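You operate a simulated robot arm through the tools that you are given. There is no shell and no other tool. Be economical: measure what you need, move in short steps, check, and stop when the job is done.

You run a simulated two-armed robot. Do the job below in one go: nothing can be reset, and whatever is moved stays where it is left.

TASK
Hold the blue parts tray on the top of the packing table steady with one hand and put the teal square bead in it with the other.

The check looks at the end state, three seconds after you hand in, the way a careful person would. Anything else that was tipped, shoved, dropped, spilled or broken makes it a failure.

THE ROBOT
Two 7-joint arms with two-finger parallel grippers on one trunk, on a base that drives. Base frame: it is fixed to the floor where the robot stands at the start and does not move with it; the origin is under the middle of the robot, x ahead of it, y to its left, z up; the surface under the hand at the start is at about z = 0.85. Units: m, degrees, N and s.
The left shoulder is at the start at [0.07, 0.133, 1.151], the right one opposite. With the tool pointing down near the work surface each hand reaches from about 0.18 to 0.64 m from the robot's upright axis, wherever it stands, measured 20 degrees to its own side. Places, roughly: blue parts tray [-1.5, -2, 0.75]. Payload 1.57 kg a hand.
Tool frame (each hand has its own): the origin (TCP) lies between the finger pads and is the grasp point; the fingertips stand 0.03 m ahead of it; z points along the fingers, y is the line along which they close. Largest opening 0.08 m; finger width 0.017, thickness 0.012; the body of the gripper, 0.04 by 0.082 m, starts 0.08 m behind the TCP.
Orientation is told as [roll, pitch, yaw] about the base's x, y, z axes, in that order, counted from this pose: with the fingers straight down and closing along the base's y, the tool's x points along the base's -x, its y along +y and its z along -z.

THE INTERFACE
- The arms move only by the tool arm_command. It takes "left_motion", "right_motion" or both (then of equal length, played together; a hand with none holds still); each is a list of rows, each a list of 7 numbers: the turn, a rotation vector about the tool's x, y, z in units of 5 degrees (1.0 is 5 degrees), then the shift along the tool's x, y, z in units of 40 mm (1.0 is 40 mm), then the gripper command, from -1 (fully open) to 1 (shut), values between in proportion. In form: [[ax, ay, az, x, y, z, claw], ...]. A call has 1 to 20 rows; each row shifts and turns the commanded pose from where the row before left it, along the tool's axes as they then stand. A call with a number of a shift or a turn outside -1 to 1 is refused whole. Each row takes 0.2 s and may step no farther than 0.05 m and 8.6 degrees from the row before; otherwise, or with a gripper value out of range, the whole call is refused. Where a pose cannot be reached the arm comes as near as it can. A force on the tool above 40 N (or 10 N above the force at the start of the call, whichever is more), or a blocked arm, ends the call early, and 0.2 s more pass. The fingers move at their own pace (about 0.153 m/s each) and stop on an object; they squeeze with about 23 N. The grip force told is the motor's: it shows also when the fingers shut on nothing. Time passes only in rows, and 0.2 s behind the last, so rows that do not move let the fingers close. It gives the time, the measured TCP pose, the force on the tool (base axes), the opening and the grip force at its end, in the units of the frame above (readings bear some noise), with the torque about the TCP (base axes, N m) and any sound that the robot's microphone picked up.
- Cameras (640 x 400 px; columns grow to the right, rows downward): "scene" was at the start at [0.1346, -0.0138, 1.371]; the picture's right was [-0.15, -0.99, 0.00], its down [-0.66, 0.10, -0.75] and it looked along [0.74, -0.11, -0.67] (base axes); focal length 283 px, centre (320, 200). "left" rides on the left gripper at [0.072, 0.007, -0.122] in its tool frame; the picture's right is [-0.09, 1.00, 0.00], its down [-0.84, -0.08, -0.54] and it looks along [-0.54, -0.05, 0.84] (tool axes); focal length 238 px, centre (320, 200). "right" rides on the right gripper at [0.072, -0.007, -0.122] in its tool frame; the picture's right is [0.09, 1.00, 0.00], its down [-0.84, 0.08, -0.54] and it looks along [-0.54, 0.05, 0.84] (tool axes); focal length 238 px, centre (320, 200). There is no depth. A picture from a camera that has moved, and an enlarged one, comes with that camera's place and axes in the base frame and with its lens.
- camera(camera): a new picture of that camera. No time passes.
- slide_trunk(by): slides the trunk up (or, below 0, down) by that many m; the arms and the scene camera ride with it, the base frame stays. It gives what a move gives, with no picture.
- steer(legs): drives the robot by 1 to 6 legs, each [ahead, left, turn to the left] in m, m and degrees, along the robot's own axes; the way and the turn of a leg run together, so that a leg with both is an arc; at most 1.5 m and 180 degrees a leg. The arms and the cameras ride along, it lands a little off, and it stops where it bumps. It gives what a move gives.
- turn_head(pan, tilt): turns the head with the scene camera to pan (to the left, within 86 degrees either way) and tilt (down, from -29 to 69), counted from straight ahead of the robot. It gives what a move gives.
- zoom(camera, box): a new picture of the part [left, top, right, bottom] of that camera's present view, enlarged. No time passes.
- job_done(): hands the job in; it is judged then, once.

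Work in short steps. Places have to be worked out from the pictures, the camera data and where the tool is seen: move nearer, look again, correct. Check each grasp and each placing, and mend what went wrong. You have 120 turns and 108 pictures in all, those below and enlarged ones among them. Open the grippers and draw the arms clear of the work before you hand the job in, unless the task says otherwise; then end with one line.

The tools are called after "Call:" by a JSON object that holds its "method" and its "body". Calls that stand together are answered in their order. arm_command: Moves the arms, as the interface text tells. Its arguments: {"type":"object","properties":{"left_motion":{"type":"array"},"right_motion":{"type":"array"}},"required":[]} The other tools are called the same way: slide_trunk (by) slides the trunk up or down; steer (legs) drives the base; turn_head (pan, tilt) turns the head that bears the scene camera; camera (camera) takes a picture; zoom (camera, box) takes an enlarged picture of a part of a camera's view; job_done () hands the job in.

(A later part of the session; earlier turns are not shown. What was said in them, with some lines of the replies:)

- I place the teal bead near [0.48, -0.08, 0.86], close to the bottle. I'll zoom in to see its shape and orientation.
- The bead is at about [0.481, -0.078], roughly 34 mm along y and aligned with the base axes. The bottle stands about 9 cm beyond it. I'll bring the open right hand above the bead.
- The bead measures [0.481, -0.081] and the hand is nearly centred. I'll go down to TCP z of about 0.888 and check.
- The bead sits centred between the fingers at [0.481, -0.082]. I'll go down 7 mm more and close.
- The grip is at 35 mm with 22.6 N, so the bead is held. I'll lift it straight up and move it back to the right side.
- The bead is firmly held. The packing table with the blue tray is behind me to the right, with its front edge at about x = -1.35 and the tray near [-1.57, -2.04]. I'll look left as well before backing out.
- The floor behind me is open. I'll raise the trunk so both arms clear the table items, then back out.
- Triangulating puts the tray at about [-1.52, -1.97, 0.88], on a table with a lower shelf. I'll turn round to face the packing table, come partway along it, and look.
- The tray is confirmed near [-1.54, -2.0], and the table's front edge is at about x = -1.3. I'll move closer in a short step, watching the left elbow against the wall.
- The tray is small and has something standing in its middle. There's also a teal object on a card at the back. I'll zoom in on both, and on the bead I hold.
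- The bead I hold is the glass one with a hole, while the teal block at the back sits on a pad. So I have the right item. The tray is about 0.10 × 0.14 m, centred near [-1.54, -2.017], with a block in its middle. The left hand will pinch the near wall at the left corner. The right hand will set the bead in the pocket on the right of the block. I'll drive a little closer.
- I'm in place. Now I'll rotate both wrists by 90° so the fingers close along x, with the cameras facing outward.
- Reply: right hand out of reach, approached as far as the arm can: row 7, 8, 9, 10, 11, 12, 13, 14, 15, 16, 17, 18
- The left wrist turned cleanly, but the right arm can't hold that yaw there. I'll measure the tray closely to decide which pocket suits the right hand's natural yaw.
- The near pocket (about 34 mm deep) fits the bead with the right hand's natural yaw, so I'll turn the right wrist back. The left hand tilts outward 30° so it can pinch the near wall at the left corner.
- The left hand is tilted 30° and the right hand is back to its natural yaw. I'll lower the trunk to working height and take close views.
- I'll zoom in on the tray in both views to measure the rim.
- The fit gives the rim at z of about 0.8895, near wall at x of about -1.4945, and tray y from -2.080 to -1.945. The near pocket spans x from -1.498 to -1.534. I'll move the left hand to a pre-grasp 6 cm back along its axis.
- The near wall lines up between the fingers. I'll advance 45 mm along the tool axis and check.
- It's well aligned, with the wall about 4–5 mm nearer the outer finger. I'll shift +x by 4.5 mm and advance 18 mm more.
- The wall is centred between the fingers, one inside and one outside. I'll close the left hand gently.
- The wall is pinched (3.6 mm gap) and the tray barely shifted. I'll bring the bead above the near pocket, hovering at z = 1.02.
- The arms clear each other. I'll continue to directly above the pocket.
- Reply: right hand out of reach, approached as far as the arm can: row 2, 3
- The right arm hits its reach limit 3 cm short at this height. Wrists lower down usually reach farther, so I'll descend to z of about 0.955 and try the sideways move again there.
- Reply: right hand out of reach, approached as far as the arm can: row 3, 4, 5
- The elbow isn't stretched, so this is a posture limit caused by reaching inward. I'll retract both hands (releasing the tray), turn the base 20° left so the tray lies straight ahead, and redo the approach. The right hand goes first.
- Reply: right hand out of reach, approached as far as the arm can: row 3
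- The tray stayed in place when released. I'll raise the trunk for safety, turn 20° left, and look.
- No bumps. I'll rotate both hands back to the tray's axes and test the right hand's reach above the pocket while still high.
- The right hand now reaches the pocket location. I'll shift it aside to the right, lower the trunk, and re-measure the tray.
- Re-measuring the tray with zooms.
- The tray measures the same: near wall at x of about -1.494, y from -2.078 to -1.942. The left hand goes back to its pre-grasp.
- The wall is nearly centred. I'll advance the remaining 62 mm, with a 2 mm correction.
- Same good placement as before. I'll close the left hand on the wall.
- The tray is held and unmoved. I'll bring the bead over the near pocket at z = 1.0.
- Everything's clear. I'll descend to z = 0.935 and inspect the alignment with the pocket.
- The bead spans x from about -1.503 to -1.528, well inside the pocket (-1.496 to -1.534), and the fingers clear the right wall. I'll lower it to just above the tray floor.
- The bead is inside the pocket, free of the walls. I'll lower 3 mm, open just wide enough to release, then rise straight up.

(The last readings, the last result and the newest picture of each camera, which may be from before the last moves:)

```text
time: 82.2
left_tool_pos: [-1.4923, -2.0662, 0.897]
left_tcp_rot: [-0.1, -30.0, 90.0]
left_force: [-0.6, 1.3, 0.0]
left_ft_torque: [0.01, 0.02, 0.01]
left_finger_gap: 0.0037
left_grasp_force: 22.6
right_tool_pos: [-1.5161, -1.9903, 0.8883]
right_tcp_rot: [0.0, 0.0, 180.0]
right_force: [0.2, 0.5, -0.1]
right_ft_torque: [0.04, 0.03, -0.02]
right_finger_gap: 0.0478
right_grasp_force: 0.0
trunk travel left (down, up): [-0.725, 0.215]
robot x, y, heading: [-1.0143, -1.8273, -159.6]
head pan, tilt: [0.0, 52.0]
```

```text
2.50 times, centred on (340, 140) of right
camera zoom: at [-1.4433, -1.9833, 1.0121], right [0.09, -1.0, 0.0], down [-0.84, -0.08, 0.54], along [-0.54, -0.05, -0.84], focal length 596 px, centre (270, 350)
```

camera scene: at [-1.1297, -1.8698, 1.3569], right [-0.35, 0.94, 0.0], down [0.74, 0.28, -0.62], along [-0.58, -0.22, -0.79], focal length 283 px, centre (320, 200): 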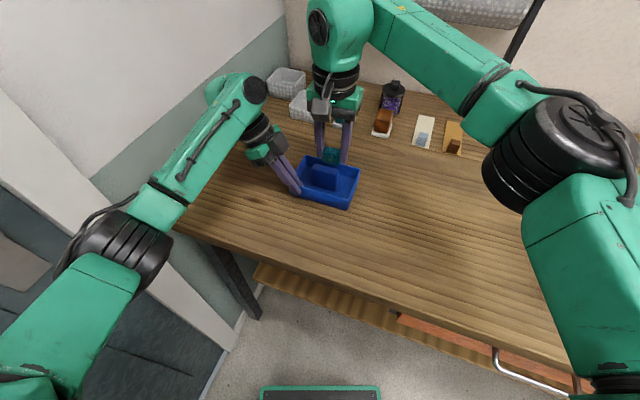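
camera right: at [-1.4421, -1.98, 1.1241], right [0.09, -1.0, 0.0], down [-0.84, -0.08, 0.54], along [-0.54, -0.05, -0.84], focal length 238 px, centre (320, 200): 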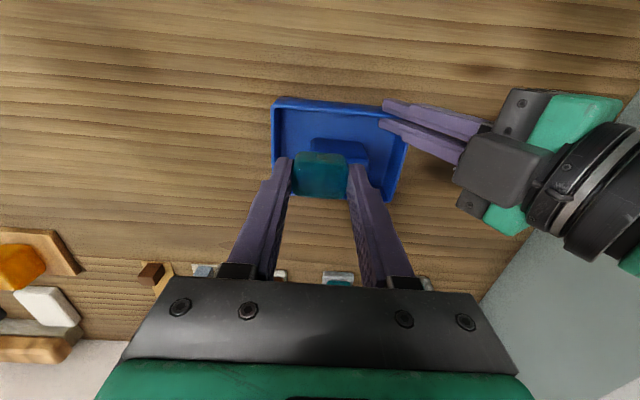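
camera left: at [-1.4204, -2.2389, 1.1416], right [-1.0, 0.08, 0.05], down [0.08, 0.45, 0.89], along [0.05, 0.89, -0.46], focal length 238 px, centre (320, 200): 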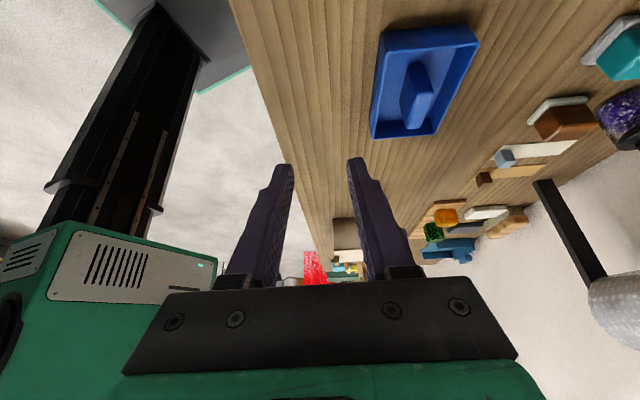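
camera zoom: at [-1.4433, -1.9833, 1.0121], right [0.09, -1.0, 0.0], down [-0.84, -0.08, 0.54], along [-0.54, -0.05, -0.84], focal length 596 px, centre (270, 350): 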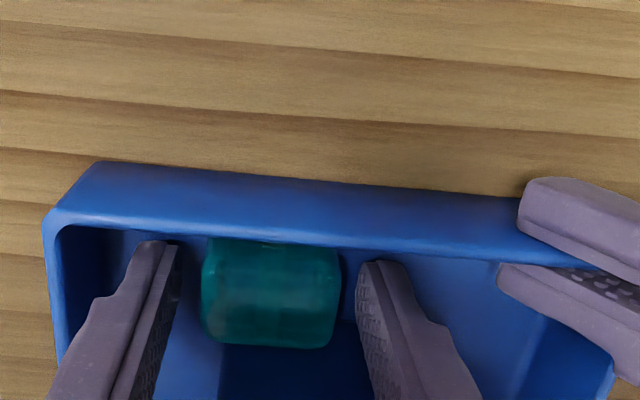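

The bead rests in the tray and is released, with clear fingers. The right hand goes straight up, then away to the right.

Call:
{"method": "arm_command", "body": {"right_motion": [[0, 0, 0, 0, 0, -0.4, -0.2], [0, 0, 0, 0, 0, -0.8, -0.2], [0, 0, 0, 0, 0, -0.8, -0.2], [0, 0, 0, 0, 0, -0.8, -0.2], [0, 0, 0, 0, 0, -0.8, -0.2], [0, 0, 0, 0, 0, -0.8, -0.2], [0, 0, 0, 0.5, -0.8, 0, -0.2], [0, 0, 0, 0.5, -0.8, 0, -0.2], [0, 0, 0, 0.5, -0.8, 0, -0.2], [0, 0, 0, 0.5, -0.8, 0, -0.2], [0, 0, 0, 0.5, -0.8, 0, -1], [0, 0, 0, 0, 0, 0, -1]]}}

Call:
{"method": "camera", "body": {"camera": "scene"}}

Call:
{"method": "zoom", "body": {"camera": "scene", "box": [250, 130, 370, 215]}}

```text
time: 84.8
left_tool_pos: [-1.4924, -2.0672, 0.8963]
left_tcp_rot: [0.0, -30.0, 90.0]
left_force: [0.5, 1.3, 0.9]
left_ft_torque: [-0.11, -0.01, 0.0]
left_finger_gap: 0.0035
left_grasp_force: 23.4
right_tool_pos: [-1.413, -1.8324, 1.0647]
right_tcp_rot: [0.0, -0.1, 180.0]
right_force: [-0.6, 0.6, -0.1]
right_ft_torque: [0.01, 0.01, -0.01]
right_finger_gap: 0.0801
right_grasp_force: 0.2
trunk travel left (down, up): [-0.725, 0.215]
robot x, y, heading: [-1.0122, -1.8243, -159.4]
head pan, tilt: [0.0, 52.0]
```

```text
41 pictures are left
camera scene: at [-1.1297, -1.871, 1.3569], right [-0.35, 0.94, 0.0], down [0.74, 0.28, -0.62], along [-0.58, -0.22, -0.79], focal length 283 px, centre (320, 200)
```

scene: 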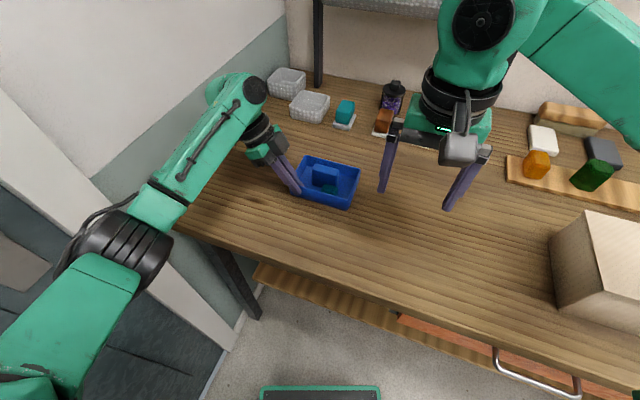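

```text
4.71 times, centred on (310, 172) of scene
camera zoom: at [-1.1297, -1.871, 1.3569], right [-0.35, 0.94, 0.0], down [0.74, 0.28, -0.62], along [-0.58, -0.22, -0.79], focal length 1330 px, centre (367, 329)
```

zoom: 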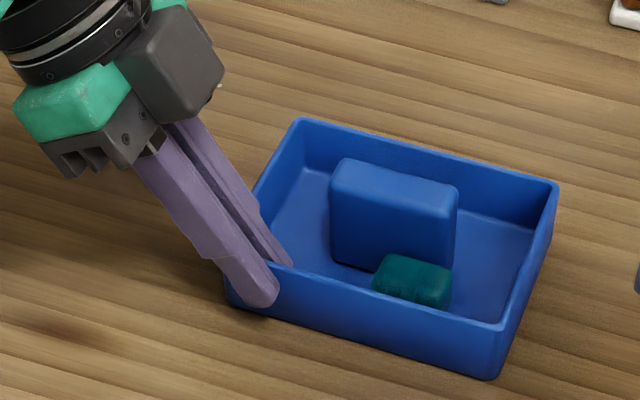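

The bead lies flat in the tray and the tray hasn't moved. I'll release the left hand, back it out along its axis, and raise it.

Call:
{"method": "arm_command", "body": {"left_motion": [[0, 0, 0, 0, 0, 0, 0.7], [0, 0, 0, 0, 0, 0, 0.1], [0, 0, 0, 0, 0, 0, 0.1], [0, 0, 0, 0, 0, -0.5, 0.1], [0, 0, 0, 0, 0, -0.8, 0.1], [0, 0, 0, 0, 0, -0.8, 0.1], [0, 0, 0, -0.5, -0.3, -0.5, 0.1], [0, 0, 0, -0.5, -0.3, -0.5, 0.1], [0, 0, 0, -0.5, -0.3, -0.5, 0.1], [0, 0, 0, -0.5, -0.3, -0.5, -1], [0, 0, 0, 0, 0, 0, -1]]}}

Call:
{"method": "camera", "body": {"camera": "scene"}}

Call:
{"method": "zoom", "body": {"camera": "scene", "box": [250, 130, 370, 215]}}

```text
time: 87.2
left_tool_pos: [-1.4422, -2.0772, 1.0825]
left_tcp_rot: [-0.1, -30.0, 90.0]
left_force: [-0.4, 0.0, 1.0]
left_ft_torque: [0.01, 0.03, 0.0]
left_finger_gap: 0.0801
left_grasp_force: 0.1
right_tool_pos: [-1.415, -1.8329, 1.065]
right_tcp_rot: [0.0, 0.0, 180.0]
right_force: [0.4, 0.3, 0.1]
right_ft_torque: [-0.03, 0.01, 0.01]
right_finger_gap: 0.0799
right_grasp_force: 0.0
trunk travel left (down, up): [-0.725, 0.215]
robot x, y, heading: [-1.0138, -1.8277, -159.6]
head pan, tilt: [0.0, 52.0]
```

```text
39 pictures are left
camera scene: at [-1.13, -1.8706, 1.3568], right [-0.35, 0.94, 0.0], down [0.74, 0.28, -0.62], along [-0.58, -0.22, -0.79], focal length 283 px, centre (320, 200)
```

scene: 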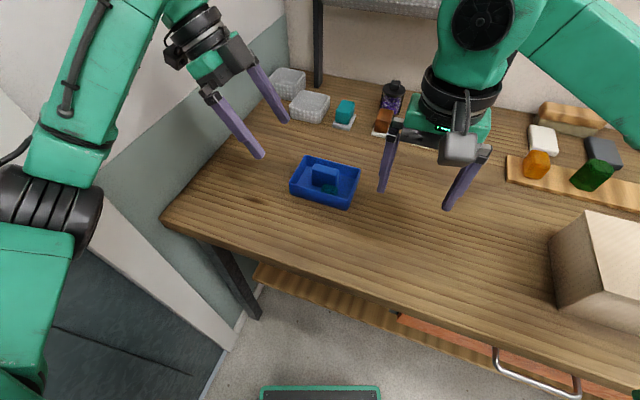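

```text
4.71 times, centred on (310, 172) of scene
camera zoom: at [-1.13, -1.8706, 1.3568], right [-0.35, 0.94, 0.0], down [0.74, 0.28, -0.62], along [-0.58, -0.22, -0.79], focal length 1330 px, centre (367, 329)
```

zoom: 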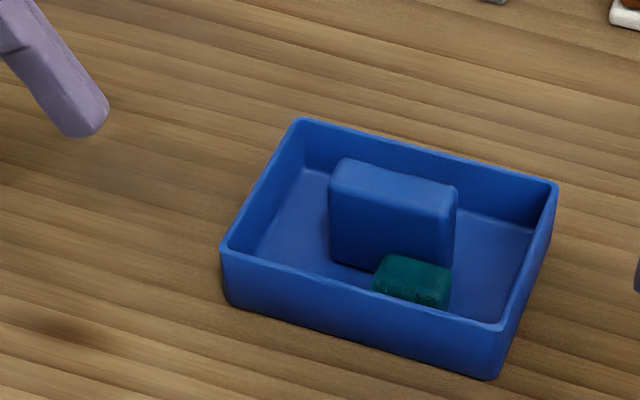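

The bead rests in the tray, the tray stands where it was, both hands are open and clear, and everything else on the table looks undisturbed. I'm handing in.

Call:
{"method": "job_done", "body": {}}

```text
The job is handed in.
```

The teal square bead is in the blue parts tray on the packing table, placed by the right hand while the left hand held the tray steady; I saw nothing else disturbed.
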